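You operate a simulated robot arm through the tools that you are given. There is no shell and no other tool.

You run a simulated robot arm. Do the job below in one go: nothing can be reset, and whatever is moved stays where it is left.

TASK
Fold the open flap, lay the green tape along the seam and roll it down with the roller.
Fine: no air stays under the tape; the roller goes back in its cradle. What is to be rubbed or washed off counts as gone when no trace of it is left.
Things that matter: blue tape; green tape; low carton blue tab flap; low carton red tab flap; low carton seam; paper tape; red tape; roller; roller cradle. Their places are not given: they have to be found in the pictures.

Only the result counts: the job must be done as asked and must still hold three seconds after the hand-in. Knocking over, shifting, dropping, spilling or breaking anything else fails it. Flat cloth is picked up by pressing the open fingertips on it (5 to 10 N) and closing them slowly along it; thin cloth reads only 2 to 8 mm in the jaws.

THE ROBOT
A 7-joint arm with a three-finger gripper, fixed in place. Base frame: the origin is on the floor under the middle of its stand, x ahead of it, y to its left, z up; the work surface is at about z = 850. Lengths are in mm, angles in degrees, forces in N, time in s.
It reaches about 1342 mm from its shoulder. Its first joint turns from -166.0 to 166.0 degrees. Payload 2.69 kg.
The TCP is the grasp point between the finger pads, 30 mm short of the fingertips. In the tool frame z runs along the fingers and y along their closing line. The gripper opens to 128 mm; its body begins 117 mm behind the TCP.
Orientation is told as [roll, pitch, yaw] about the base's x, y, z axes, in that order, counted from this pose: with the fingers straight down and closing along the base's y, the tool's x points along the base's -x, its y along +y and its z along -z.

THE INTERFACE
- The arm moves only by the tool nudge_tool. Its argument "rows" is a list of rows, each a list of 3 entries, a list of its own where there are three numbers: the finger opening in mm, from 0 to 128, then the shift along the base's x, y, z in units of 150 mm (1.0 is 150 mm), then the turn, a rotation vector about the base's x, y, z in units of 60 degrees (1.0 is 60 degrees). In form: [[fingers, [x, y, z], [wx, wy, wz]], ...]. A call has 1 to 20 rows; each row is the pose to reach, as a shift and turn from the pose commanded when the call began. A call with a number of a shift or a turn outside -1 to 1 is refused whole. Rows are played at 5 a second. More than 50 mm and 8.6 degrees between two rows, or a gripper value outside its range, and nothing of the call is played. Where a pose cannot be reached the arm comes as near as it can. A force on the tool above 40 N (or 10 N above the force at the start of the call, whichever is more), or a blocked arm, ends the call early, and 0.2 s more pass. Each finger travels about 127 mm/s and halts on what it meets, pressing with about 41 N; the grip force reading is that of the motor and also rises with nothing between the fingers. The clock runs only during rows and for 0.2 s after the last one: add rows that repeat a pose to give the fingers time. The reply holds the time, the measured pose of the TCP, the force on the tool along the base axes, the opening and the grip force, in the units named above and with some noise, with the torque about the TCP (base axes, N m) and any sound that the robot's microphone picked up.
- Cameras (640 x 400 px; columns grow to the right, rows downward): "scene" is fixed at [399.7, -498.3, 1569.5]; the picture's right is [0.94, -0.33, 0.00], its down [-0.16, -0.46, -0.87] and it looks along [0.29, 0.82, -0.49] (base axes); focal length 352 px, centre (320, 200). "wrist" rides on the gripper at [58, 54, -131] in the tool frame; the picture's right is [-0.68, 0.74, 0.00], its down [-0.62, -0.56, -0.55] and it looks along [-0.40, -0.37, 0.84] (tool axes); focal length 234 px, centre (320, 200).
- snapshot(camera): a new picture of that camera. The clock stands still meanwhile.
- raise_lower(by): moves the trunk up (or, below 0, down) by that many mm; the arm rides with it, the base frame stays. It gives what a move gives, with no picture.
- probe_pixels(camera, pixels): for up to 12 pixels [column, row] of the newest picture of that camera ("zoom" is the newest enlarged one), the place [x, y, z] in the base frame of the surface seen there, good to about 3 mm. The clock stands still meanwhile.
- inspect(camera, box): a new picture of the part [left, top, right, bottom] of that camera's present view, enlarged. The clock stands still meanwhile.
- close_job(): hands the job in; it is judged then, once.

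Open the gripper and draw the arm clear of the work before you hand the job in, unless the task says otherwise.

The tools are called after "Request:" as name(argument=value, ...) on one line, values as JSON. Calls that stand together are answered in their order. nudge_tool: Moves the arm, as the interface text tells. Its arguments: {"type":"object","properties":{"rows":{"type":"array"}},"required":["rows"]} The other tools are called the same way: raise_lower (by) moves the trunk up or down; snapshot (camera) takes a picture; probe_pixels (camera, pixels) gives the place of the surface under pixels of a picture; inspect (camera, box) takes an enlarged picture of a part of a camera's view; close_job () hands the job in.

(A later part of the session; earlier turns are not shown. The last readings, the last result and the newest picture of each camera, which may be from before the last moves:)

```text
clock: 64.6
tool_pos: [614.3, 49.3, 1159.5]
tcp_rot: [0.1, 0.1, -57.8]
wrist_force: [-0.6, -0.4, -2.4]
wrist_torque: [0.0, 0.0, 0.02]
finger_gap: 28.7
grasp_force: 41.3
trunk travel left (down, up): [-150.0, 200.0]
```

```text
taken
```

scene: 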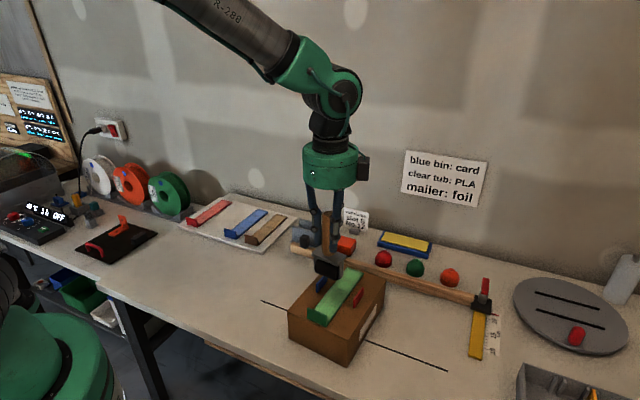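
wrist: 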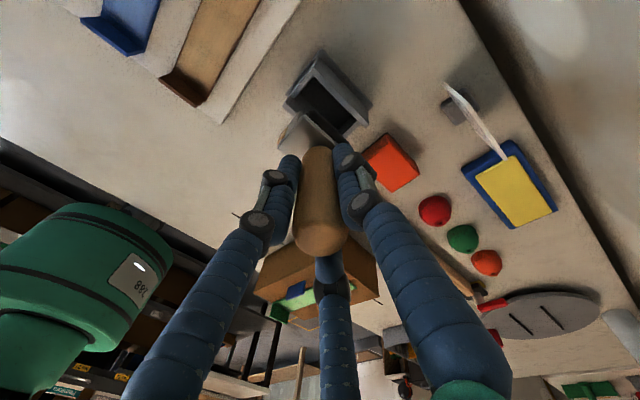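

The roller is over the carton. I lower to TCP z≈1080 (drum ~25 mm above the tape) and measure its alignment.

Request:
nudge_tool(rows=[[0, [0, 0, -0.15], [0, 0, 0]], [0, [0, 0, -0.3], [0, 0, 0]], [0, [0, 0, -0.42], [0, 0, 0]], [0, [0, 0, -0.53], [0, 0, 0]], [0, [0, 0, -0.53], [0, 0, 0]]])

Request:
inspect(camera="scene", box=[290, 235, 390, 335])

Request:
snapshot(camera="wrist")

```text
clock: 65.8
tool_pos: [612.4, 49.8, 1082.2]
tcp_rot: [-0.1, 0.1, -57.7]
wrist_force: [-0.2, -0.8, -2.1]
wrist_torque: [0.01, -0.02, -0.01]
finger_gap: 28.9
grasp_force: 40.7
trunk travel left (down, up): [-150.0, 200.0]
```

```text
4.00 times, centred on (340, 285) of scene
```

zoom: 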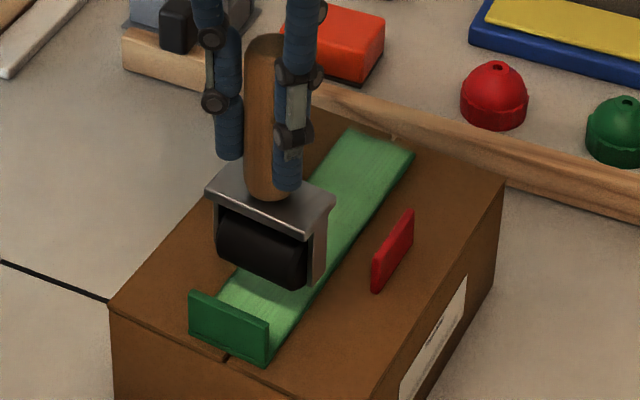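

```text
taken
```

wrist: 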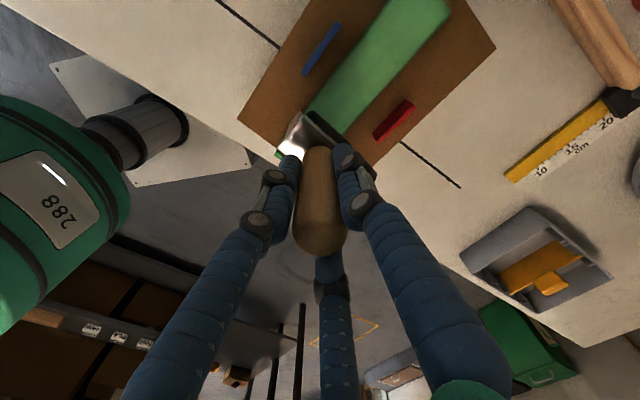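

Request:
probe_pixels(camera="zoom", pixels=[[208, 190], [313, 232], [332, 197], [230, 162], [222, 255], [298, 287], [260, 235], [260, 255], [260, 268], [225, 240], [300, 260], [318, 278]])

Request:
probe_pixels(camera="zoom", pixels=[[260, 262], [250, 250], [280, 260], [230, 262], [285, 284], [190, 292], [266, 322], [268, 360], [192, 330], [350, 130], [412, 152], [380, 180]])

```text
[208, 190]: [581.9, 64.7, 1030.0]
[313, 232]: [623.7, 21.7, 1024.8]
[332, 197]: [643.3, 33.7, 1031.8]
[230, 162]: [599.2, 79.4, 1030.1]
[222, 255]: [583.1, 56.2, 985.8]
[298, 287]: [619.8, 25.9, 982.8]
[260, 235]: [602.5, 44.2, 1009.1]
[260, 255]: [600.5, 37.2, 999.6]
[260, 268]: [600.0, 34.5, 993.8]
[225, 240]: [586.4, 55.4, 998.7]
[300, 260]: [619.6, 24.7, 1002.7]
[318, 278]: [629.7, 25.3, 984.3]
```

```text
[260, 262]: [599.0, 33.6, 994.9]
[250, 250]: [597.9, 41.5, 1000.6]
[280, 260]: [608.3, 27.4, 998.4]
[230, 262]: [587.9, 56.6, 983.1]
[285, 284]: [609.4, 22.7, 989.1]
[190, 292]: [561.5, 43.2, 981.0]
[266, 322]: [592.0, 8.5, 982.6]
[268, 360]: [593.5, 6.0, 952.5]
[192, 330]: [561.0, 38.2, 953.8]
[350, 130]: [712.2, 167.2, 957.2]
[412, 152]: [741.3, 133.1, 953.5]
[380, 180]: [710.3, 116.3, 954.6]
```

Plate centre is about (612,50), over the tape; for the angle I compare plate edges with tape edges in an enlarged wrist view.

Request:
inspect(camera="wrist", box=[250, 60, 410, 180])

```text
3.33 times, centred on (330, 120) of wrist
```

zoom: 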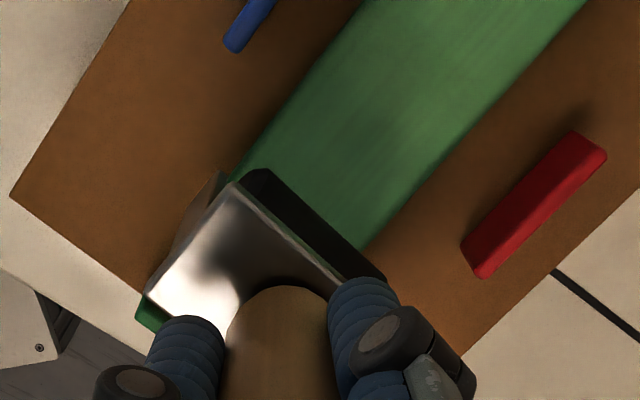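

Request:
probe_pixels(camera="zoom", pixels=[[236, 192], [158, 288], [340, 282], [195, 240], [285, 235], [300, 250], [255, 205], [265, 175], [375, 275], [238, 170], [370, 240], [170, 310]])

Request:
probe_pixels(camera="zoom", pixels=[[245, 195], [330, 272], [270, 222], [310, 258], [180, 262], [215, 218], [290, 190], [340, 230], [255, 155], [350, 25], [400, 205], [560, 25]])

```text
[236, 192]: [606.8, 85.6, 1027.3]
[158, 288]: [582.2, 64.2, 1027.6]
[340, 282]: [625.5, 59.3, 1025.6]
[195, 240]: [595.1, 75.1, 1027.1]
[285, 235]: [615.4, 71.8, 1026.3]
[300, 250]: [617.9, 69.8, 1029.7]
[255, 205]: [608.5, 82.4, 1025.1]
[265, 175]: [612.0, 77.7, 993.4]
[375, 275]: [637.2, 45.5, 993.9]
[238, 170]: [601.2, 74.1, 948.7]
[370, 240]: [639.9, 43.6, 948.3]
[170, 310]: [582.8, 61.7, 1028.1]
```

```text
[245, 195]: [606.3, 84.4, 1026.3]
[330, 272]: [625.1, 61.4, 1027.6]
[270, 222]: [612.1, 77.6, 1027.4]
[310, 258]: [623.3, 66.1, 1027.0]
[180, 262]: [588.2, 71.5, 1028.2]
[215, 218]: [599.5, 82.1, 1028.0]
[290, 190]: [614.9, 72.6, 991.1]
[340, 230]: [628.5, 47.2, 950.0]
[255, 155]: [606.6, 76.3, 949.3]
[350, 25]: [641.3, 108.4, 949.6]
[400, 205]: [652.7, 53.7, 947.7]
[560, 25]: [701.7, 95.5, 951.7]
```

The roller axis is square to the seam (≈40°) and its centre sits on the tape line at 45 mm from the near end. I lower until the drum nearly meets the tape, then in small steps.

Request:
nudge_tool(rows=[[0, [0, 0.005, -0.05], [0, 0, 0]], [0, [-0.004, 0.005, -0.1], [0, 0, 0]], [0, [-0.004, 0.005, -0.14], [0, 0, 0]], [0, [-0.004, 0.005, -0.16], [0, 0, 0]], [0, [-0.004, 0.005, -0.16], [0, 0, 0]]])

Request:
nudge_tool(rows=[[0, [0, 0, -0.008], [0, 0, 0]], [0, [0, 0, -0.016], [0, 0, 0]], [0, [0, 0, -0.016], [0, 0, 0]]])

Request:
inspect(camera="scene", box=[290, 240, 390, 340])

```text
clock: 67.0
tool_pos: [611.2, 50.0, 1058.9]
tcp_rot: [0.2, -0.1, -57.7]
wrist_force: [1.1, 0.3, 18.8]
wrist_torque: [0.0, -0.03, 0.0]
finger_gap: 28.8
grasp_force: 41.0
trunk travel left (down, up): [-150.0, 200.0]
```

```text
clock: 67.8
tool_pos: [610.7, 50.1, 1055.6]
tcp_rot: [0.1, -0.1, -57.7]
wrist_force: [1.5, -0.1, 32.4]
wrist_torque: [-0.05, -0.08, -0.05]
finger_gap: 28.8
grasp_force: 41.3
trunk travel left (down, up): [-150.0, 200.0]
```

```text
4.00 times, centred on (340, 290) of scene
```

zoom: 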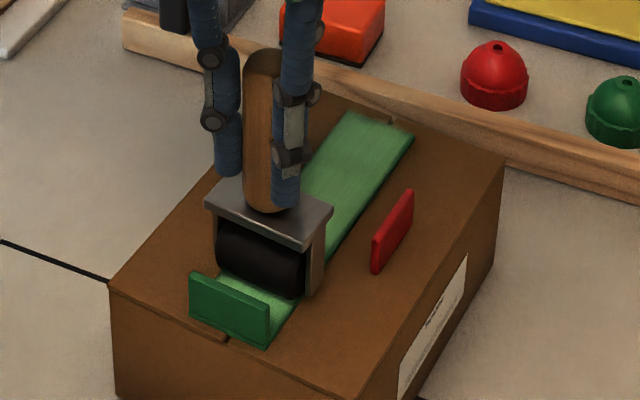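

Contact is a bit firmer than wanted (32 N). I ease up ~2 mm and roll back slowly toward the tab, stopping short of it.

Request:
nudge_tool(rows=[[0, [0, 0, 0.014], [0, 0, 0]], [0, [-0.02, -0.017, 0.014], [0, 0, 0]], [0, [-0.04, -0.034, 0.014], [0, 0, 0]], [0, [-0.06, -0.05, 0.014], [0, 0, 0]], [0, [-0.08, -0.067, 0.014], [0, 0, 0]], [0, [-0.1, -0.084, 0.014], [0, 0, 0]], [0, [-0.1, -0.084, 0.014], [0, 0, 0]]])

Request:
inspect(camera="scene", box=[290, 240, 390, 340])

Request:
inspect(camera="wrist", box=[250, 40, 450, 180])

```text
clock: 69.4
tool_pos: [595.6, 37.5, 1056.9]
tcp_rot: [-0.1, 0.0, -57.8]
wrist_force: [-0.6, -0.1, 3.2]
wrist_torque: [0.0, 0.04, -0.02]
finger_gap: 28.9
grasp_force: 41.0
trunk travel left (down, up): [-150.0, 200.0]
```

```text
4.00 times, centred on (340, 290) of scene
```

zoom: 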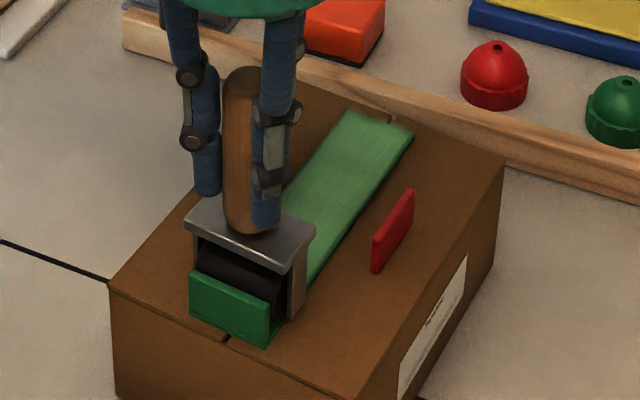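

```text
2.86 times, centred on (350, 110) of wrist
```

zoom: 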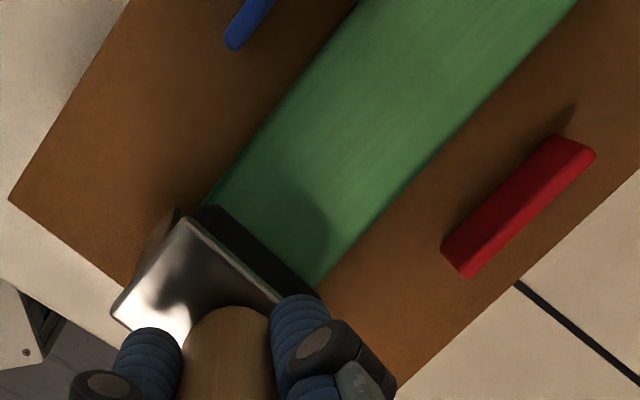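

Force eased to 3 N (the air gave way), no tab contact yet. I press down ~3 mm more and creep a few mm further toward the tab.

Request:
nudge_tool(rows=[[0, [0, 0, -0.007], [0, 0, 0]], [0, [0, 0, -0.014], [0, 0, 0]], [0, [0, 0, -0.02], [0, 0, 0]], [0, [-0.008, -0.0065, -0.02], [0, 0, 0]], [0, [-0.016, -0.013, -0.02], [0, 0, 0]], [0, [-0.016, -0.013, -0.02], [0, 0, 0]]])

Request:
inspect(camera="scene", box=[300, 260, 380, 340])

```text
clock: 70.8
tool_pos: [593.7, 35.3, 1054.9]
tcp_rot: [0.1, -0.2, -57.7]
wrist_force: [6.8, 4.4, 27.6]
wrist_torque: [0.4, -0.56, 0.14]
finger_gap: 28.8
grasp_force: 41.8
trunk travel left (down, up): [-150.0, 200.0]
```

```text
5.00 times, centred on (340, 300) of scene
```

zoom: 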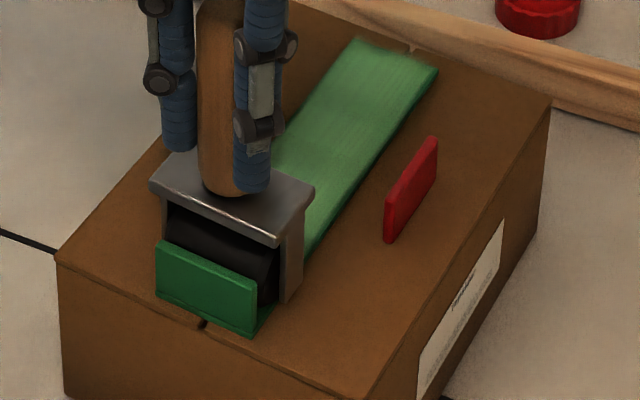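

The drum now touches the tab (8 N sideways), pressed at 27 N. I back off the tab and roll slowly forward 60 mm along the tape with slightly less press.

Request:
nudge_tool(rows=[[0, [0.01, 0.0085, 0.005], [0, 0, 0]], [0, [0.04, 0.0335, 0.007], [0, 0, 0]], [0, [0.07, 0.0588, 0.007], [0, 0, 0]], [0, [0.1, 0.084, 0.007], [0, 0, 0]], [0, [0.13, 0.1092, 0.007], [0, 0, 0]], [0, [0.16, 0.1344, 0.007], [0, 0, 0]], [0, [0.19, 0.1596, 0.007], [0, 0, 0]], [0, [0.22, 0.1848, 0.007], [0, 0, 0]], [0, [0.25, 0.21, 0.007], [0, 0, 0]], [0, [0.28, 0.2352, 0.007], [0, 0, 0]], [0, [0.31, 0.2604, 0.007], [0, 0, 0]]])

Request:
inspect(camera="scene", box=[300, 250, 390, 340])

```text
clock: 73.2
tool_pos: [640.0, 73.9, 1055.4]
tcp_rot: [0.0, 0.1, -57.8]
wrist_force: [-0.6, -1.2, 18.0]
wrist_torque: [-0.07, -0.06, 0.01]
finger_gap: 28.7
grasp_force: 40.3
trunk travel left (down, up): [-150.0, 200.0]
```

```text
4.44 times, centred on (345, 295) of scene
```

zoom: 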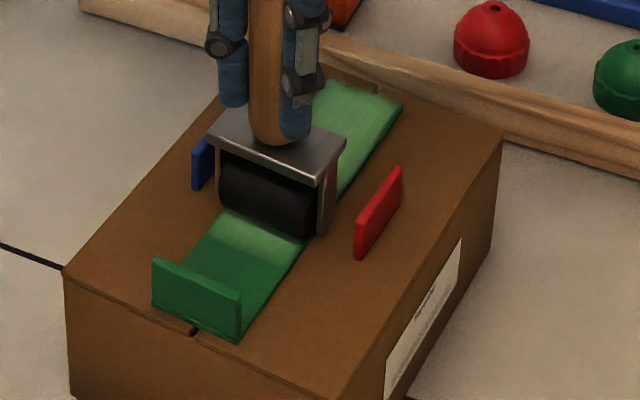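

The rolled part near the tab has turned dark (stuck down). I continue forward 60 mm with a touch more press.

Request:
nudge_tool(rows=[[0, [0.02, 0.0168, -0.006], [0, 0, 0]], [0, [0.045, 0.0378, -0.006], [0, 0, 0]], [0, [0.07, 0.0588, -0.006], [0, 0, 0]], [0, [0.095, 0.0798, -0.006], [0, 0, 0]], [0, [0.12, 0.1008, -0.006], [0, 0, 0]], [0, [0.145, 0.1218, -0.006], [0, 0, 0]], [0, [0.17, 0.1428, -0.006], [0, 0, 0]], [0, [0.195, 0.1638, -0.006], [0, 0, 0]], [0, [0.22, 0.1848, -0.006], [0, 0, 0]], [0, [0.245, 0.2058, -0.006], [0, 0, 0]], [0, [0.27, 0.2268, -0.006], [0, 0, 0]], [0, [0.295, 0.2478, -0.006], [0, 0, 0]]])

Request:
inspect(camera="scene", box=[300, 250, 390, 340])

```text
clock: 75.8
tool_pos: [685.0, 111.5, 1055.2]
tcp_rot: [0.2, 0.1, -57.7]
wrist_force: [0.0, 1.1, 23.6]
wrist_torque: [0.12, 0.05, 0.03]
finger_gap: 28.7
grasp_force: 41.1
trunk travel left (down, up): [-150.0, 200.0]
```

```text
4.44 times, centred on (345, 295) of scene
```

zoom: 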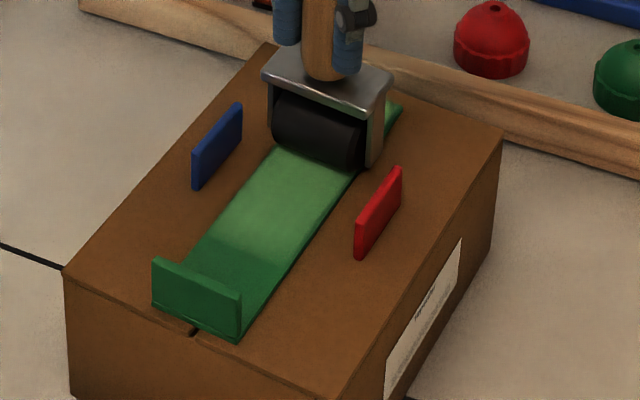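

The once-rolled stretch is still light green, so more passes may be needed. I continue to the far end of the tape (about 57 mm more).

Request:
nudge_tool(rows=[[0, [0.025, 0.021, 0], [0, 0, 0]], [0, [0.05, 0.042, 0], [0, 0, 0]], [0, [0.075, 0.063, 0], [0, 0, 0]], [0, [0.1, 0.084, 0], [0, 0, 0]], [0, [0.125, 0.105, 0], [0, 0, 0]], [0, [0.15, 0.126, 0], [0, 0, 0]], [0, [0.175, 0.147, 0], [0, 0, 0]], [0, [0.2, 0.168, 0], [0, 0, 0]], [0, [0.225, 0.189, 0], [0, 0, 0]], [0, [0.25, 0.21, 0], [0, 0, 0]], [0, [0.275, 0.231, 0], [0, 0, 0]], [0, [0.29, 0.2436, 0], [0, 0, 0]]])

Request:
inspect(camera="scene", box=[300, 250, 390, 340])

```text
clock: 78.4
tool_pos: [728.1, 148.7, 1054.5]
tcp_rot: [0.0, 0.0, -57.6]
wrist_force: [1.3, 0.8, 15.9]
wrist_torque: [0.03, -0.03, 0.02]
finger_gap: 28.7
grasp_force: 41.1
trunk travel left (down, up): [-150.0, 200.0]
```

```text
4.44 times, centred on (345, 295) of scene
```

zoom: 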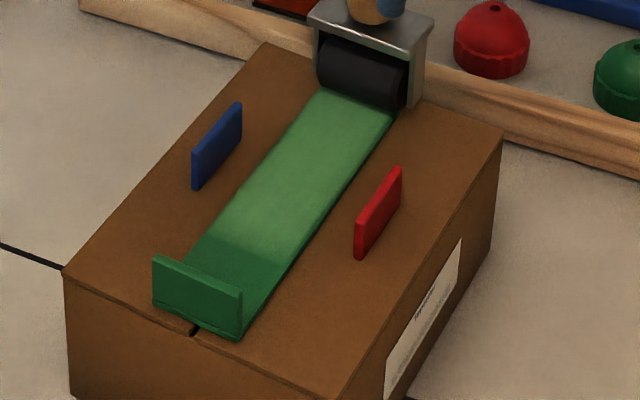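

At the far end now. I roll back toward the tab, with slightly more press, and check the colour.

Request:
nudge_tool(rows=[[0, [-0.025, -0.021, -0.006], [0, 0, 0]], [0, [-0.05, -0.042, -0.006], [0, 0, 0]], [0, [-0.075, -0.063, -0.006], [0, 0, 0]], [0, [-0.1, -0.084, -0.006], [0, 0, 0]], [0, [-0.125, -0.105, -0.006], [0, 0, 0]], [0, [-0.15, -0.126, -0.006], [0, 0, 0]], [0, [-0.175, -0.147, -0.006], [0, 0, 0]], [0, [-0.2, -0.168, -0.006], [0, 0, 0]], [0, [-0.225, -0.189, -0.006], [0, 0, 0]], [0, [-0.25, -0.21, -0.006], [0, 0, 0]], [0, [-0.275, -0.231, -0.006], [0, 0, 0]], [0, [-0.3, -0.252, -0.006], [0, 0, 0]], [0, [-0.325, -0.273, -0.006], [0, 0, 0]], [0, [-0.35, -0.294, -0.006], [0, 0, 0]], [0, [-0.375, -0.315, -0.006], [0, 0, 0]], [0, [-0.4, -0.336, -0.006], [0, 0, 0]]])

Request:
inspect(camera="scene", box=[300, 250, 390, 340])

Request:
inspect(camera="wrist", box=[240, 0, 560, 180])

```text
clock: 81.8
tool_pos: [668.3, 96.8, 1054.4]
tcp_rot: [0.0, 0.1, -57.6]
wrist_force: [0.1, 0.4, 22.9]
wrist_torque: [0.01, 0.02, 0.05]
finger_gap: 28.9
grasp_force: 40.6
trunk travel left (down, up): [-150.0, 200.0]
```

```text
4.44 times, centred on (345, 295) of scene
```

zoom: 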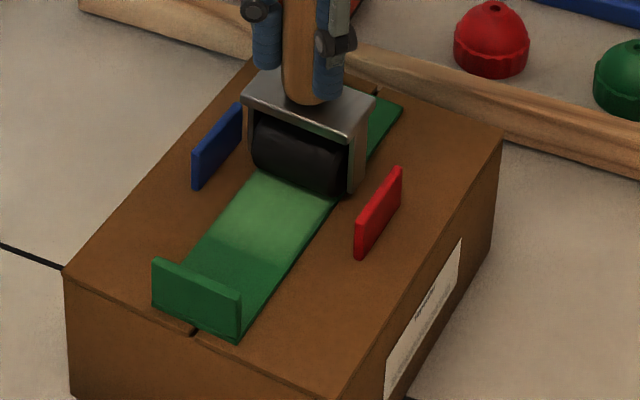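

```text
2.00 times, centred on (400, 90) of wrist
```

zoom: 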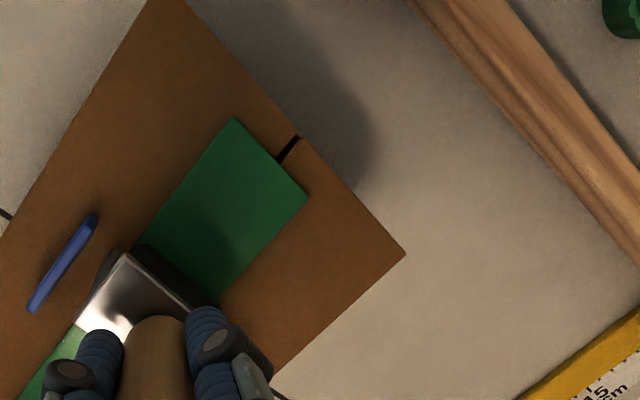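

Two passes turn the tape dark and smooth: the far end is fully stuck. I keep rolling back to close to the tab.

Request:
nudge_tool(rows=[[0, [-0.025, -0.021, 0], [0, 0, 0]], [0, [-0.05, -0.042, 0], [0, 0, 0]], [0, [-0.075, -0.063, 0], [0, 0, 0]], [0, [-0.1, -0.084, 0], [0, 0, 0]], [0, [-0.125, -0.105, 0], [0, 0, 0]], [0, [-0.15, -0.126, 0], [0, 0, 0]], [0, [-0.175, -0.147, 0], [0, 0, 0]], [0, [-0.2, -0.168, 0], [0, 0, 0]], [0, [-0.225, -0.189, 0], [0, 0, 0]], [0, [-0.25, -0.21, 0], [0, 0, 0]], [0, [-0.275, -0.231, 0], [0, 0, 0]], [0, [-0.3, -0.252, 0], [0, 0, 0]], [0, [-0.325, -0.273, 0], [0, 0, 0]], [0, [-0.35, -0.294, 0], [0, 0, 0]], [0, [-0.375, -0.315, 0], [0, 0, 0]], [0, [-0.4, -0.336, 0], [0, 0, 0]], [0, [-0.425, -0.357, 0], [0, 0, 0]], [0, [-0.45, -0.378, 0], [0, 0, 0]], [0, [-0.47, -0.395, 0], [0, 0, 0]]])

Request:
inspect(camera="scene", box=[300, 250, 390, 340])

Request:
inspect(camera="wrist", box=[240, 0, 560, 180])

```text
clock: 85.8
tool_pos: [597.9, 37.3, 1054.0]
tcp_rot: [0.0, 0.0, -57.8]
wrist_force: [-2.1, 1.7, 17.9]
wrist_torque: [0.17, 0.14, 0.01]
finger_gap: 29.0
grasp_force: 41.4
trunk travel left (down, up): [-150.0, 200.0]
```

```text
4.44 times, centred on (345, 295) of scene
```

zoom: 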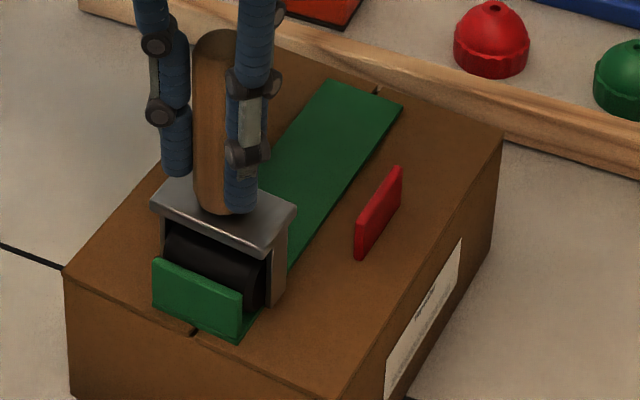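

```text
2.00 times, centred on (400, 90) of wrist
```

zoom: 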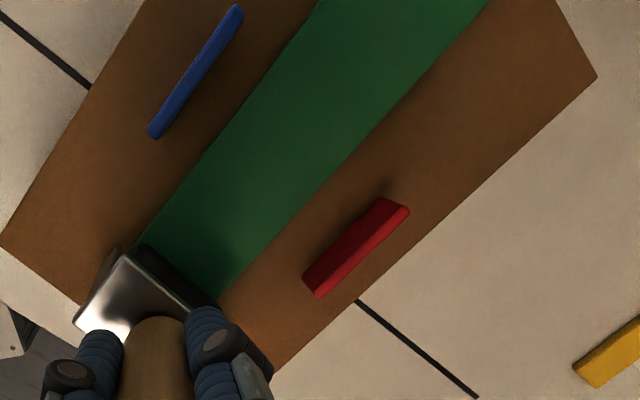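

The whole tape now looks dark and flat. One more full forward pass for safety at the same press.

Request:
nudge_tool(rows=[[0, [0.0436, 0.0367, 0], [0, 0, 0]], [0, [0.0873, 0.0733, 0], [0, 0, 0]], [0, [0.131, 0.11, 0], [0, 0, 0]], [0, [0.1746, 0.1466, 0], [0, 0, 0]], [0, [0.2183, 0.1833, 0], [0, 0, 0]], [0, [0.2619, 0.22, 0], [0, 0, 0]], [0, [0.3056, 0.2566, 0], [0, 0, 0]], [0, [0.3492, 0.2933, 0], [0, 0, 0]], [0, [0.3929, 0.33, 0], [0, 0, 0]], [0, [0.4365, 0.3666, 0], [0, 0, 0]], [0, [0.48, 0.403, 0], [0, 0, 0]], [0, [0.5238, 0.44, 0], [0, 0, 0]], [0, [0.5675, 0.4766, 0], [0, 0, 0]], [0, [0.611, 0.5133, 0], [0, 0, 0]], [0, [0.6548, 0.55, 0], [0, 0, 0]], [0, [0.6984, 0.5866, 0], [0, 0, 0]], [0, [0.742, 0.6233, 0], [0, 0, 0]], [0, [0.7857, 0.66, 0], [0, 0, 0]], [0, [0.8294, 0.6966, 0], [0, 0, 0]], [0, [0.865, 0.7265, 0], [0, 0, 0]]])

Request:
inspect(camera="scene", box=[300, 250, 390, 340])

```text
clock: 90.0
tool_pos: [727.8, 146.6, 1054.1]
tcp_rot: [0.0, 0.0, -57.7]
wrist_force: [1.5, -0.8, 12.3]
wrist_torque: [-0.01, -0.06, 0.0]
finger_gap: 28.8
grasp_force: 41.1
trunk travel left (down, up): [-150.0, 200.0]
```

```text
4.44 times, centred on (345, 295) of scene
```

zoom: 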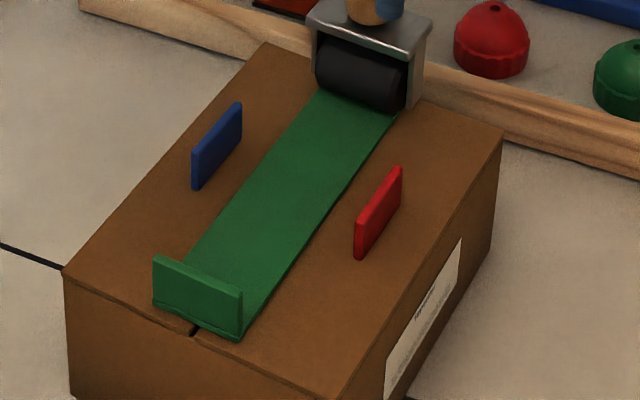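

The tape is uniformly stuck. I lift the roller straight off and look at the result.

Request:
nudge_tool(rows=[[0, [0, 0, 0.03], [0, 0, 0]], [0, [0, 0, 0.1], [0, 0, 0]], [0, [0, 0, 0.25], [0, 0, 0]], [0, [0, 0, 0.42], [0, 0, 0]], [0, [0, 0, 0.6], [0, 0, 0]], [0, [0, 0, 0.717], [0, 0, 0]], [0, [0, 0, 0.717], [0, 0, 0]]])

Request:
inspect(camera="scene", box=[300, 250, 390, 340])

Request:
inspect(camera="scene", box=[280, 150, 420, 290])

```text
clock: 91.6
tool_pos: [726.9, 149.5, 1161.4]
tcp_rot: [0.0, 0.0, -57.8]
wrist_force: [-1.0, 0.3, -1.7]
wrist_torque: [0.0, -0.02, -0.01]
finger_gap: 28.7
grasp_force: 41.1
trunk travel left (down, up): [-150.0, 200.0]
```

```text
4.44 times, centred on (345, 295) of scene
```

zoom: 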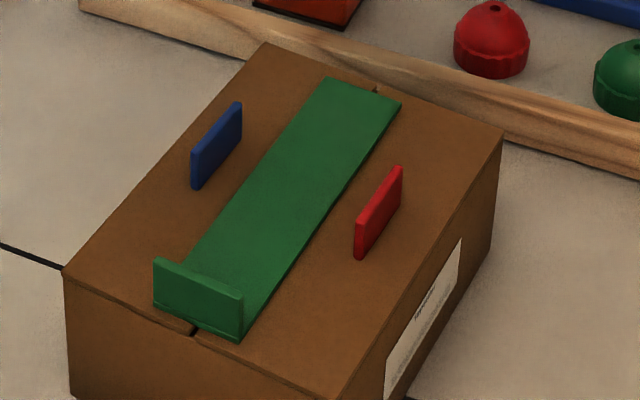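

```text
2.86 times, centred on (350, 220) of scene
```

zoom: 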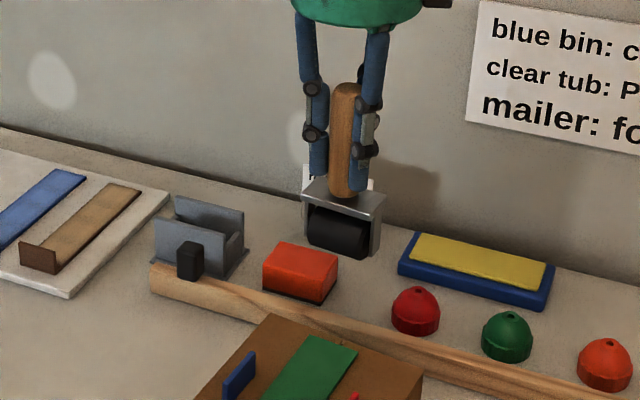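

The tape is flat, dark and covers the seam. Now I carry the roller back along the recorded path to above the cradle, restoring the yaw.

Request:
nudge_tool(rows=[[0, [-0.015, 0.2, 0], [0, 0, 0.03]], [0, [-0.03, 0.4, 0], [0, 0, 0.06]], [0, [-0.045, 0.6, 0], [0, 0, 0.09]], [0, [-0.06, 0.7, 0], [0, 0, 0.13]], [0, [-0.06, 0.7, 0], [0, 0, 0.13]]])

Request:
nudge_tool(rows=[[0, [-0.015, 0.2, 0], [0, 0, 0]], [0, [-0.03, 0.4, 0], [0, 0, 0]], [0, [-0.045, 0.6, 0], [0, 0, 0]], [0, [-0.06, 0.7, 0], [0, 0, 0]], [0, [-0.06, 0.7, 0], [0, 0, 0]]])

Request:
nudge_tool(rows=[[0, [-0.015, 0.2, 0], [0, 0, 0]], [0, [-0.03, 0.4, 0], [0, 0, 0]], [0, [-0.045, 0.6, 0], [0, 0, 0]], [0, [-0.06, 0.6947, 0], [0, 0, 0]], [0, [-0.06, 0.6947, 0], [0, 0, 0]]])

Request:
nudge_tool(rows=[[0, [0, 0, -0.1], [-0.03, 0.0257, 0]], [0, [0, 0, -0.25], [-0.06, 0.0515, 0]], [0, [0, 0, -0.4], [-0.09, 0.0773, 0]], [0, [0, 0, -0.52], [-0.111, 0.0953, 0]], [0, [0, 0, -0.6], [-0.111, 0.0953, 0]], [0, [0, 0, -0.6], [-0.111, 0.0953, 0]]])

Request:
inspect(camera="scene", box=[260, 130, 380, 260])

Request:
snapshot(camera="wrist")

```text
clock: 92.8
tool_pos: [719.1, 253.3, 1160.1]
tcp_rot: [0.0, 0.1, -49.9]
wrist_force: [0.2, 0.3, -2.3]
wrist_torque: [-0.01, 0.04, 0.01]
finger_gap: 28.7
grasp_force: 41.1
trunk travel left (down, up): [-150.0, 200.0]
```

```text
clock: 94.0
tool_pos: [707.7, 356.3, 1160.7]
tcp_rot: [0.1, 0.0, -49.8]
wrist_force: [-0.1, 0.2, -2.0]
wrist_torque: [-0.02, 0.0, -0.01]
finger_gap: 28.9
grasp_force: 40.6
trunk travel left (down, up): [-150.0, 200.0]
```

```text
clock: 95.2
tool_pos: [700.2, 461.9, 1160.7]
tcp_rot: [0.0, 0.0, -50.0]
wrist_force: [-0.3, 0.7, -2.1]
wrist_torque: [-0.05, 0.03, 0.02]
finger_gap: 28.7
grasp_force: 41.4
trunk travel left (down, up): [-150.0, 200.0]
```

```text
clock: 96.6
tool_pos: [700.5, 462.3, 1069.5]
tcp_rot: [-8.7, -1.4, -49.8]
wrist_force: [0.2, 0.2, -2.4]
wrist_torque: [0.0, 0.0, -0.01]
finger_gap: 29.1
grasp_force: 41.0
trunk travel left (down, up): [-150.0, 200.0]
```

```text
3.08 times, centred on (320, 195) of scene
```

zoom: 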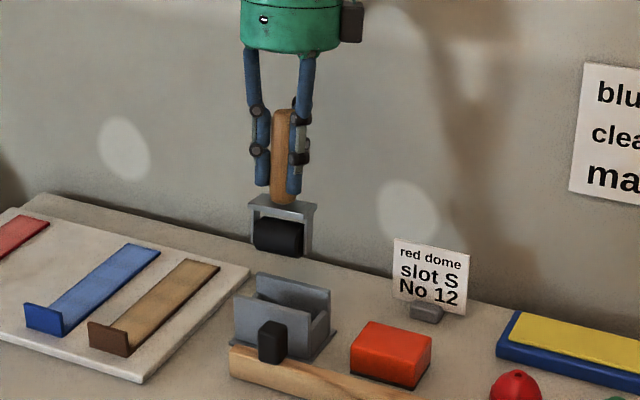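

```text
taken
```

wrist: 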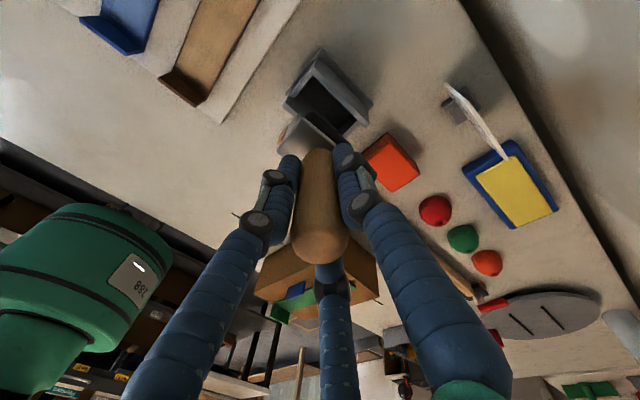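

The picture matches the lift-out one except the roller sits ~4 mm higher in the grip. I probe the frame and drum again to compare.

Request:
inspect(camera="scene", box=[290, 175, 346, 225])

Request:
probe_pixels(camera="zoom", pixels=[[150, 176], [292, 205], [325, 182], [190, 150], [170, 262], [265, 287], [220, 250], [220, 275], [220, 290], [294, 300], [240, 100], [240, 150]])

```text
8.00 times, centred on (318, 200) of scene
```

zoom: 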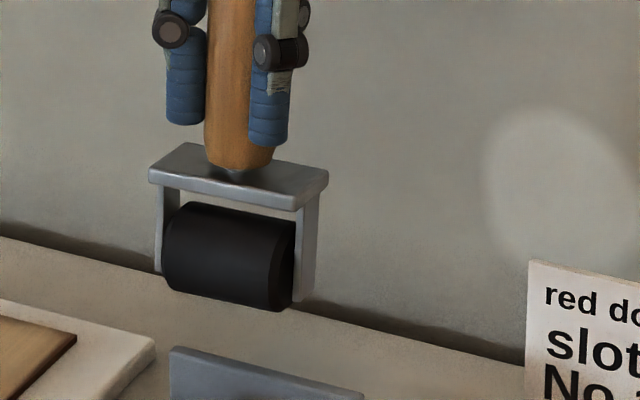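

```text
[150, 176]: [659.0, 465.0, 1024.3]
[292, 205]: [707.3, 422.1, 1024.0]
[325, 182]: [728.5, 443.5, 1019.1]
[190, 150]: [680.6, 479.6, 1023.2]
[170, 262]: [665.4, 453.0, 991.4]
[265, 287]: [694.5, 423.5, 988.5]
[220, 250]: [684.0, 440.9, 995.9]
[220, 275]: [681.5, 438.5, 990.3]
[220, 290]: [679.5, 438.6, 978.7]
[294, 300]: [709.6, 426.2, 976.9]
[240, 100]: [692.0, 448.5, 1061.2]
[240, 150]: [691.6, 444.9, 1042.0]
```

Same horizontal place and lean as at pick-up, only 4.5 mm higher in the grip, so I'll go that much lower. I descend straight into the cradle, checking force.

Request:
nudge_tool(rows=[[0, [0, 0, -0.1], [0, 0, 0]], [0, [0, 0, -0.2], [0, 0, 0]], [0, [0, 0, -0.3], [0, 0, 0]], [0, [0, 0, -0.38], [0, 0, 0]], [0, [0, 0, -0.44], [0, 0, 0]], [0, [0, 0, -0.5], [0, 0, 0]], [0, [0, 0, -0.5], [0, 0, 0]]])

Request:
inspect(camera="scene", box=[280, 180, 350, 250])

Request:
inspect(camera="wrist", box=[220, 60, 420, 200])

```text
clock: 98.2
tool_pos: [701.1, 462.1, 994.0]
tcp_rot: [-8.6, -1.4, -49.8]
wrist_force: [0.8, -0.5, -2.1]
wrist_torque: [0.01, 0.02, -0.04]
finger_gap: 28.7
grasp_force: 41.4
trunk travel left (down, up): [-150.0, 200.0]
```

```text
5.71 times, centred on (315, 215) of scene
```

zoom: 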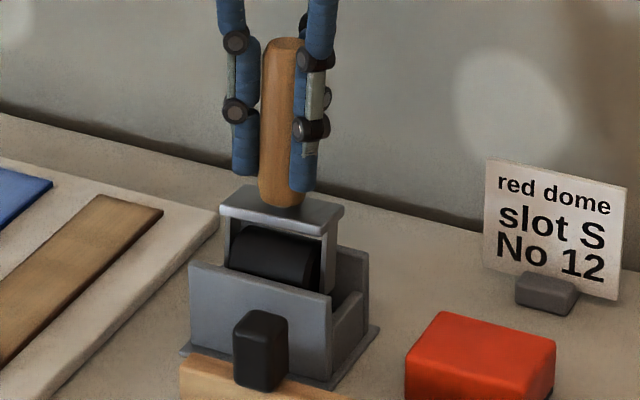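

```text
2.86 times, centred on (320, 130) of wrist
```

zoom: 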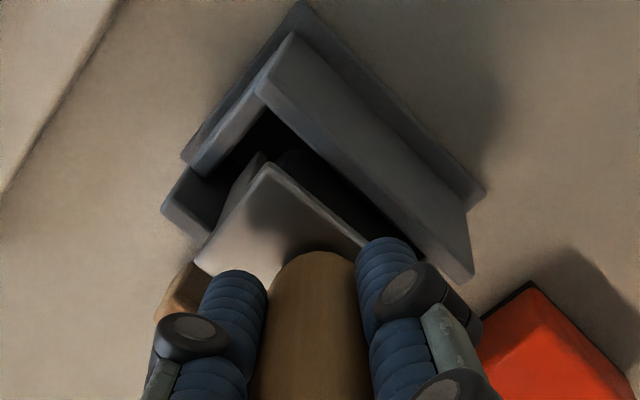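

The drum is between the cradle walls with no contact. I continue down slowly.

Request:
nudge_tool(rows=[[0, [0, 0, -0.05], [0, 0, 0]], [0, [0, 0, -0.1], [0, 0, 0]], [0, [0, 0, -0.14], [0, 0, 0]], [0, [0, 0, -0.17], [0, 0, 0]], [0, [0, 0, -0.19], [0, 0, 0]], [0, [0, 0, -0.205], [0, 0, 0]], [0, [0, 0, -0.205], [0, 0, 0]]])

Request:
inspect(camera="scene", box=[280, 180, 350, 250])

Request:
inspect(camera="wrist", box=[220, 60, 420, 200])

```text
clock: 99.8
tool_pos: [700.3, 460.4, 964.4]
tcp_rot: [-8.7, -1.3, -49.7]
wrist_force: [-6.8, -9.7, 2.5]
wrist_torque: [-0.56, 0.21, -0.39]
finger_gap: 28.4
grasp_force: 40.8
trunk travel left (down, up): [-150.0, 200.0]
```

```text
5.71 times, centred on (315, 215) of scene
```

zoom: 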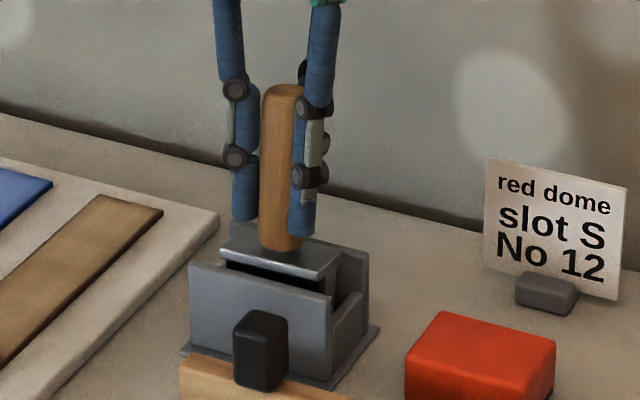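

```text
2.86 times, centred on (320, 130) of wrist
```

zoom: 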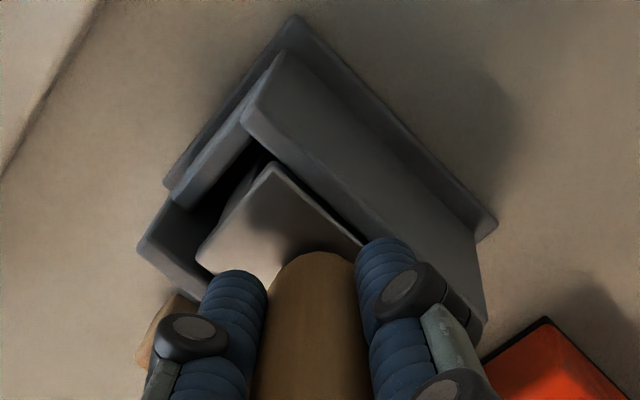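

A sideways force of ~12 N shows the roller presses on the back wall. I shift the tool ~2 mm toward (-x,-y) to relieve it.

Request:
nudge_tool(rows=[[0, [-0.004, -0.005, 0], [0, 0, 0]], [0, [-0.008, -0.01, 0], [0, 0, 0]], [0, [-0.008, -0.01, 0], [0, 0, 0]]])

Request:
inspect(camera="scene", box=[280, 180, 350, 250])

```text
clock: 100.6
tool_pos: [700.1, 459.6, 965.4]
tcp_rot: [-8.6, -1.4, -49.8]
wrist_force: [2.2, 2.5, -1.4]
wrist_torque: [0.19, -0.18, -0.07]
finger_gap: 28.7
grasp_force: 41.0
trunk travel left (down, up): [-150.0, 200.0]
```

```text
5.71 times, centred on (315, 215) of scene
```

zoom: 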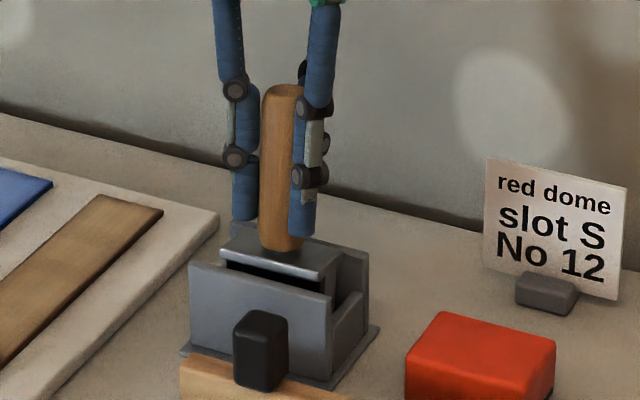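

The side force is nearly gone. I lower the last ~4 mm in 1 mm steps to seat the roller.

Request:
nudge_tool(rows=[[0, [0.001, 0.001, -0.007], [0, 0, 0]], [0, [0.001, 0.001, -0.014], [0, 0, 0]], [0, [0.001, 0.001, -0.021], [0, 0, 0]], [0, [0.001, 0.001, -0.021], [0, 0, 0]]])

Request:
inspect(camera="scene", box=[280, 180, 350, 250])

```text
clock: 101.6
tool_pos: [701.0, 460.4, 961.2]
tcp_rot: [-8.8, -1.5, -49.8]
wrist_force: [6.1, 4.0, -1.1]
wrist_torque: [0.32, -0.55, -0.12]
finger_gap: 28.5
grasp_force: 41.0
trunk travel left (down, up): [-150.0, 200.0]
```

```text
5.71 times, centred on (315, 215) of scene
```

zoom: 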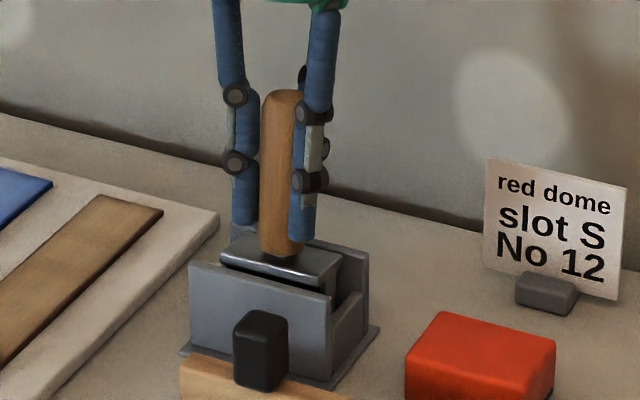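

Plate versus cradle now looks as in the first picture (plate corner 8 px above the cradle's front corner). A slight side load remains; I ease 1 mm toward (+x,+y) and lower 1–2 mm more to feel the floor.

Request:
nudge_tool(rows=[[0, [0.004, 0.005, 0], [0, 0, 0]], [0, [0.004, 0.005, -0.007], [0, 0, 0]], [0, [0.004, 0.005, -0.007], [0, 0, 0]]])

```text
clock: 102.4
tool_pos: [701.3, 461.7, 958.8]
tcp_rot: [-8.6, -1.5, -49.8]
wrist_force: [2.4, -2.4, 0.5]
wrist_torque: [-0.15, -0.06, -0.07]
finger_gap: 28.8
grasp_force: 40.4
trunk travel left (down, up): [-150.0, 200.0]
```

Support is starting (≈2.5 N net). I lower one more mm to confirm it sits on the cradle floor.

Request:
nudge_tool(rows=[[0, [0, 0, -0.007], [0, 0, 0]], [0, [0, 0, -0.007], [0, 0, 0]]])

Request:
inspect(camera="scene", box=[272, 190, 352, 260])

Request:
inspect(camera="wrist", box=[220, 60, 420, 200])

```text
clock: 103.0
tool_pos: [700.1, 460.4, 959.8]
tcp_rot: [-8.7, -1.3, -49.8]
wrist_force: [-4.4, -6.8, 7.5]
wrist_torque: [-0.3, 0.38, -0.2]
finger_gap: 28.5
grasp_force: 41.5
trunk travel left (down, up): [-150.0, 200.0]
```

```text
5.71 times, centred on (312, 225) of scene
```

zoom: 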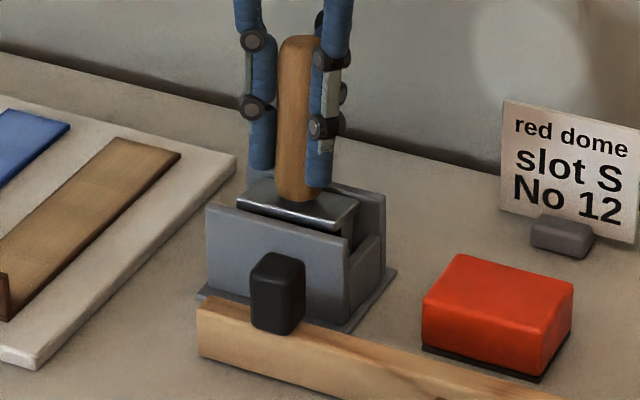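

```text
2.86 times, centred on (320, 130) of wrist
```

zoom: 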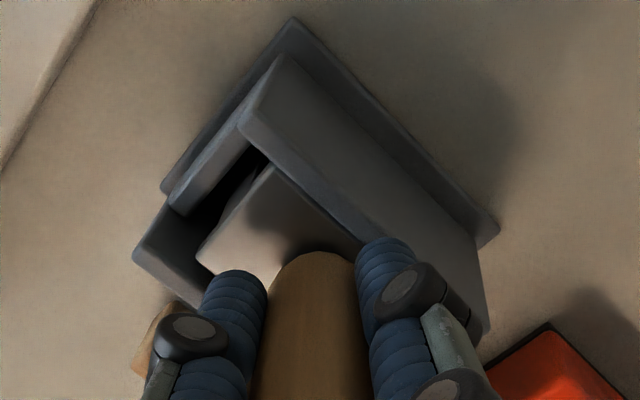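

The view now matches the original cradle picture (plate corner (240,198), handle top (305,38)) and 9 N shows it's seated. I relax half a mm and open the fingers slowly.

Request:
nudge_tool(rows=[[0, [0, 0, 0.004], [0, 0, 0]], [24, [0, 0, 0.004], [0, 0, 0]], [29, [0, 0, 0.004], [0, 0, 0]], [32, [0, 0, 0.004], [0, 0, 0]], [36, [0, 0, 0.004], [0, 0, 0]], [44, [0, 0, 0.004], [0, 0, 0]], [54, [0, 0, 0.004], [0, 0, 0]], [66, [0, 0, 0.004], [0, 0, 0]], [80, [0, 0, 0.004], [0, 0, 0]], [80, [0, 0, 0.004], [0, 0, 0]]])

Request:
inspect(camera="scene", box=[272, 190, 352, 260])

Request:
inspect(camera="wrist", box=[220, 60, 420, 260])

```text
clock: 105.2
tool_pos: [698.4, 460.9, 960.3]
tcp_rot: [-8.6, -1.4, -49.8]
wrist_force: [-0.5, -0.2, -1.2]
wrist_torque: [0.0, -0.03, 0.03]
finger_gap: 79.8
grasp_force: 0.0
trunk travel left (down, up): [-150.0, 200.0]
```

```text
5.71 times, centred on (312, 225) of scene
```

zoom: 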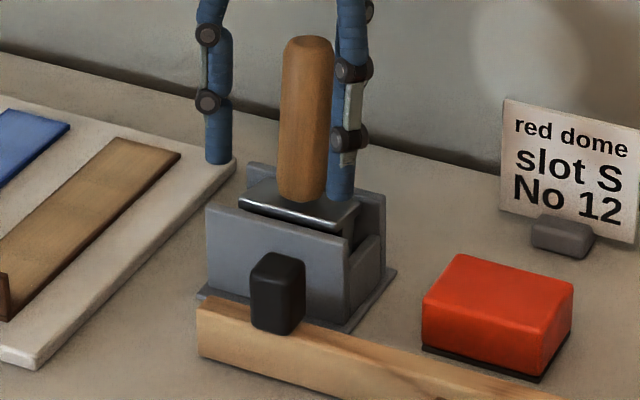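

```text
2.00 times, centred on (320, 160) of wrist
```

zoom: 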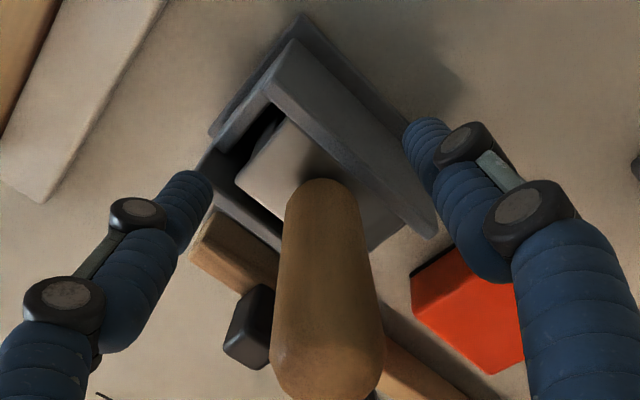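

The roller rests in its cradle as at the start. I withdraw upward along the leaning handle axis.

Request:
nudge_tool(rows=[[80, [0.01, 0.012, 0.1], [0, 0, 0]], [80, [0.02, 0.024, 0.2], [0, 0, 0]], [80, [0.036, 0.042, 0.35], [0, 0, 0]], [80, [0.051, 0.06, 0.5], [0, 0, 0]], [80, [0.072, 0.083, 0.7], [0, 0, 0]], [80, [0.092, 0.107, 0.9], [0, 0, 0]], [80, [0.092, 0.107, 1], [0, 0, 0]]])

Request:
nudge_tool(rows=[[80, [-0.1, 0, 0.2], [0.03, -0.0257, 0]], [80, [-0.2, 0.05, 0.4], [0.06, -0.0515, 0]], [80, [-0.35, 0.1, 0.6], [0.09, -0.0773, 0]], [80, [-0.5, 0.2, 0.75], [0.111, -0.0953, 0]], [80, [-0.7, 0.3, 0.9], [0.111, -0.0953, 0]], [80, [-0.9, 0.4, 1], [0.111, -0.0953, 0]], [80, [-1, 0.5, 1], [0.111, -0.0953, 0]]])

Request:
snapshot(camera="scene")

Request:
inspect(camera="scene", box=[272, 190, 352, 260])

Request:
inspect(camera="scene", box=[290, 245, 400, 375])

```text
clock: 106.8
tool_pos: [713.0, 476.5, 1109.2]
tcp_rot: [-8.7, -1.4, -49.8]
wrist_force: [0.9, 0.0, -0.3]
wrist_torque: [0.03, -0.04, -0.03]
finger_gap: 79.9
grasp_force: 0.1
trunk travel left (down, up): [-150.0, 200.0]
```

```text
clock: 108.4
tool_pos: [564.0, 552.9, 1262.4]
tcp_rot: [0.0, 0.0, -49.9]
wrist_force: [-0.7, 0.4, -0.4]
wrist_torque: [-0.02, -0.08, -0.01]
finger_gap: 80.0
grasp_force: 0.1
trunk travel left (down, up): [-150.0, 200.0]
```

```text
taken
```

scene: 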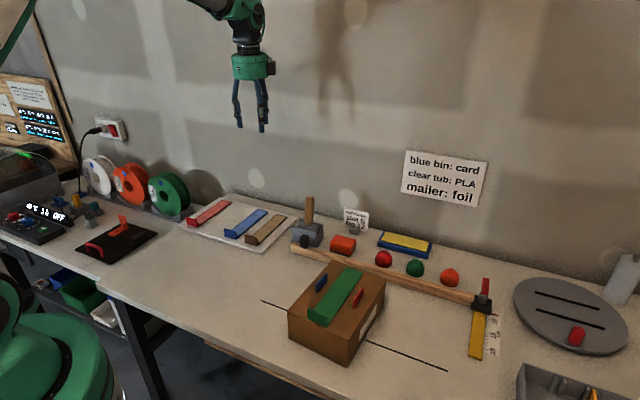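

```text
5.71 times, centred on (312, 225) of scene
```

zoom: 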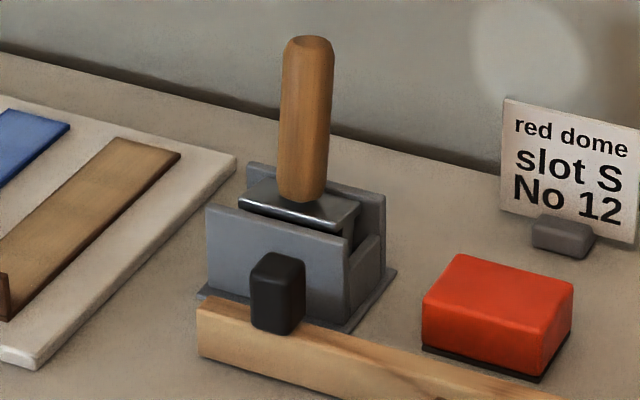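

```text
3.08 times, centred on (345, 310) of scene
```

zoom: 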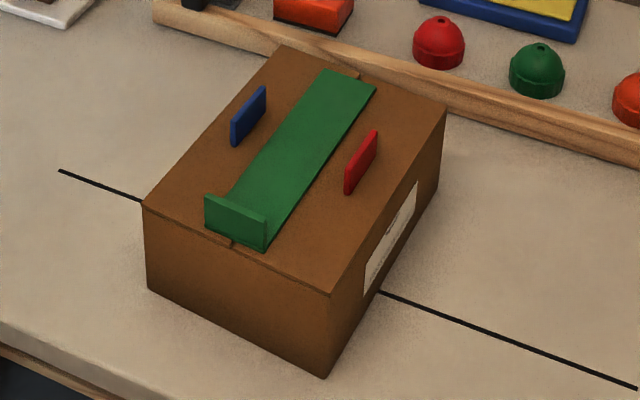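

The arm is clear, the roller is back as at the start, and everything else looks undisturbed. I take a last close look at the tape for leftover air.

Request:
inspect(camera="scene", box=[300, 262, 372, 332])

Request:
probe_pixels(camera="zoom", pixels=[[160, 240], [220, 290], [200, 230], [250, 200], [300, 130], [350, 70], [330, 100], [270, 230], [380, 80], [400, 45], [130, 300], [420, 200]])

```text
5.71 times, centred on (336, 297) of scene
```

zoom: 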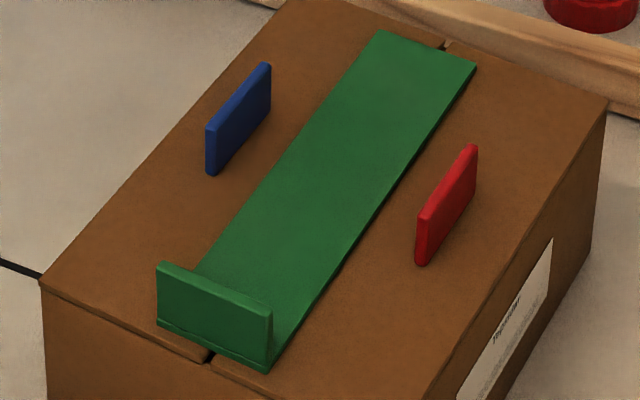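

```text
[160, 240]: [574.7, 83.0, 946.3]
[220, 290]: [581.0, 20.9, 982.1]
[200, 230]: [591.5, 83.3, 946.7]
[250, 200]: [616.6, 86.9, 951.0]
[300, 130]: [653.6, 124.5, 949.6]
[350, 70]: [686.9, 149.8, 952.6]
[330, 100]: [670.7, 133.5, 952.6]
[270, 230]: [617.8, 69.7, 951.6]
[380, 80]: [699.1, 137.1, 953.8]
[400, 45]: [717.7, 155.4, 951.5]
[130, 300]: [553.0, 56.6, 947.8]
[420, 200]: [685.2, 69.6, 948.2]
```

The tape is uniformly dark and flat at z≈951, with the seam notch visible just beyond both ends, so it's covered and stuck. I open the gripper fully and wait a moment before handing in.

Request:
nudge_tool(rows=[[100, [-0.2, 0.2, 0], [0, 0, 0]], [128, [-0.4, 0.4, 0], [0, 0, 0]], [128, [-0.6, 0.5, 0.1], [0, 0, 0]], [128, [-0.7, 0.6, 0.2], [0, 0, 0]], [128, [-0.7, 0.6, 0.2], [0, 0, 0]], [128, [-0.7, 0.6, 0.2], [0, 0, 0]], [128, [-0.7, 0.6, 0.2], [0, 0, 0]], [128, [-0.7, 0.6, 0.2], [0, 0, 0]], [128, [-0.7, 0.6, 0.2], [0, 0, 0]], [128, [-0.7, 0.6, 0.2], [0, 0, 0]]])

Request:
snapshot(camera="scene")

```text
clock: 110.6
tool_pos: [458.5, 642.7, 1291.2]
tcp_rot: [0.0, 0.0, -49.9]
wrist_force: [0.2, 0.9, 0.5]
wrist_torque: [-0.03, 0.02, -0.02]
finger_gap: 128.0
grasp_force: 0.2
trunk travel left (down, up): [-150.0, 200.0]
```

```text
taken
```

scene: 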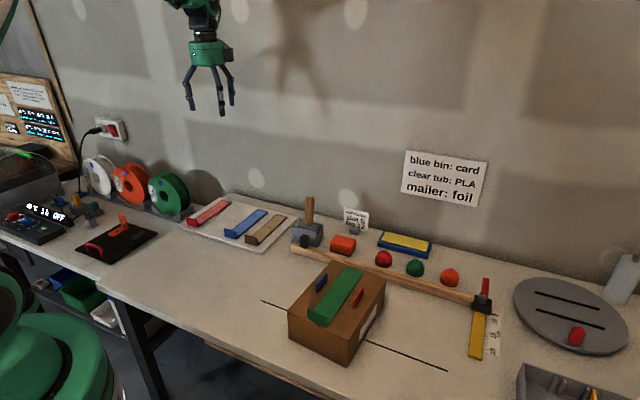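

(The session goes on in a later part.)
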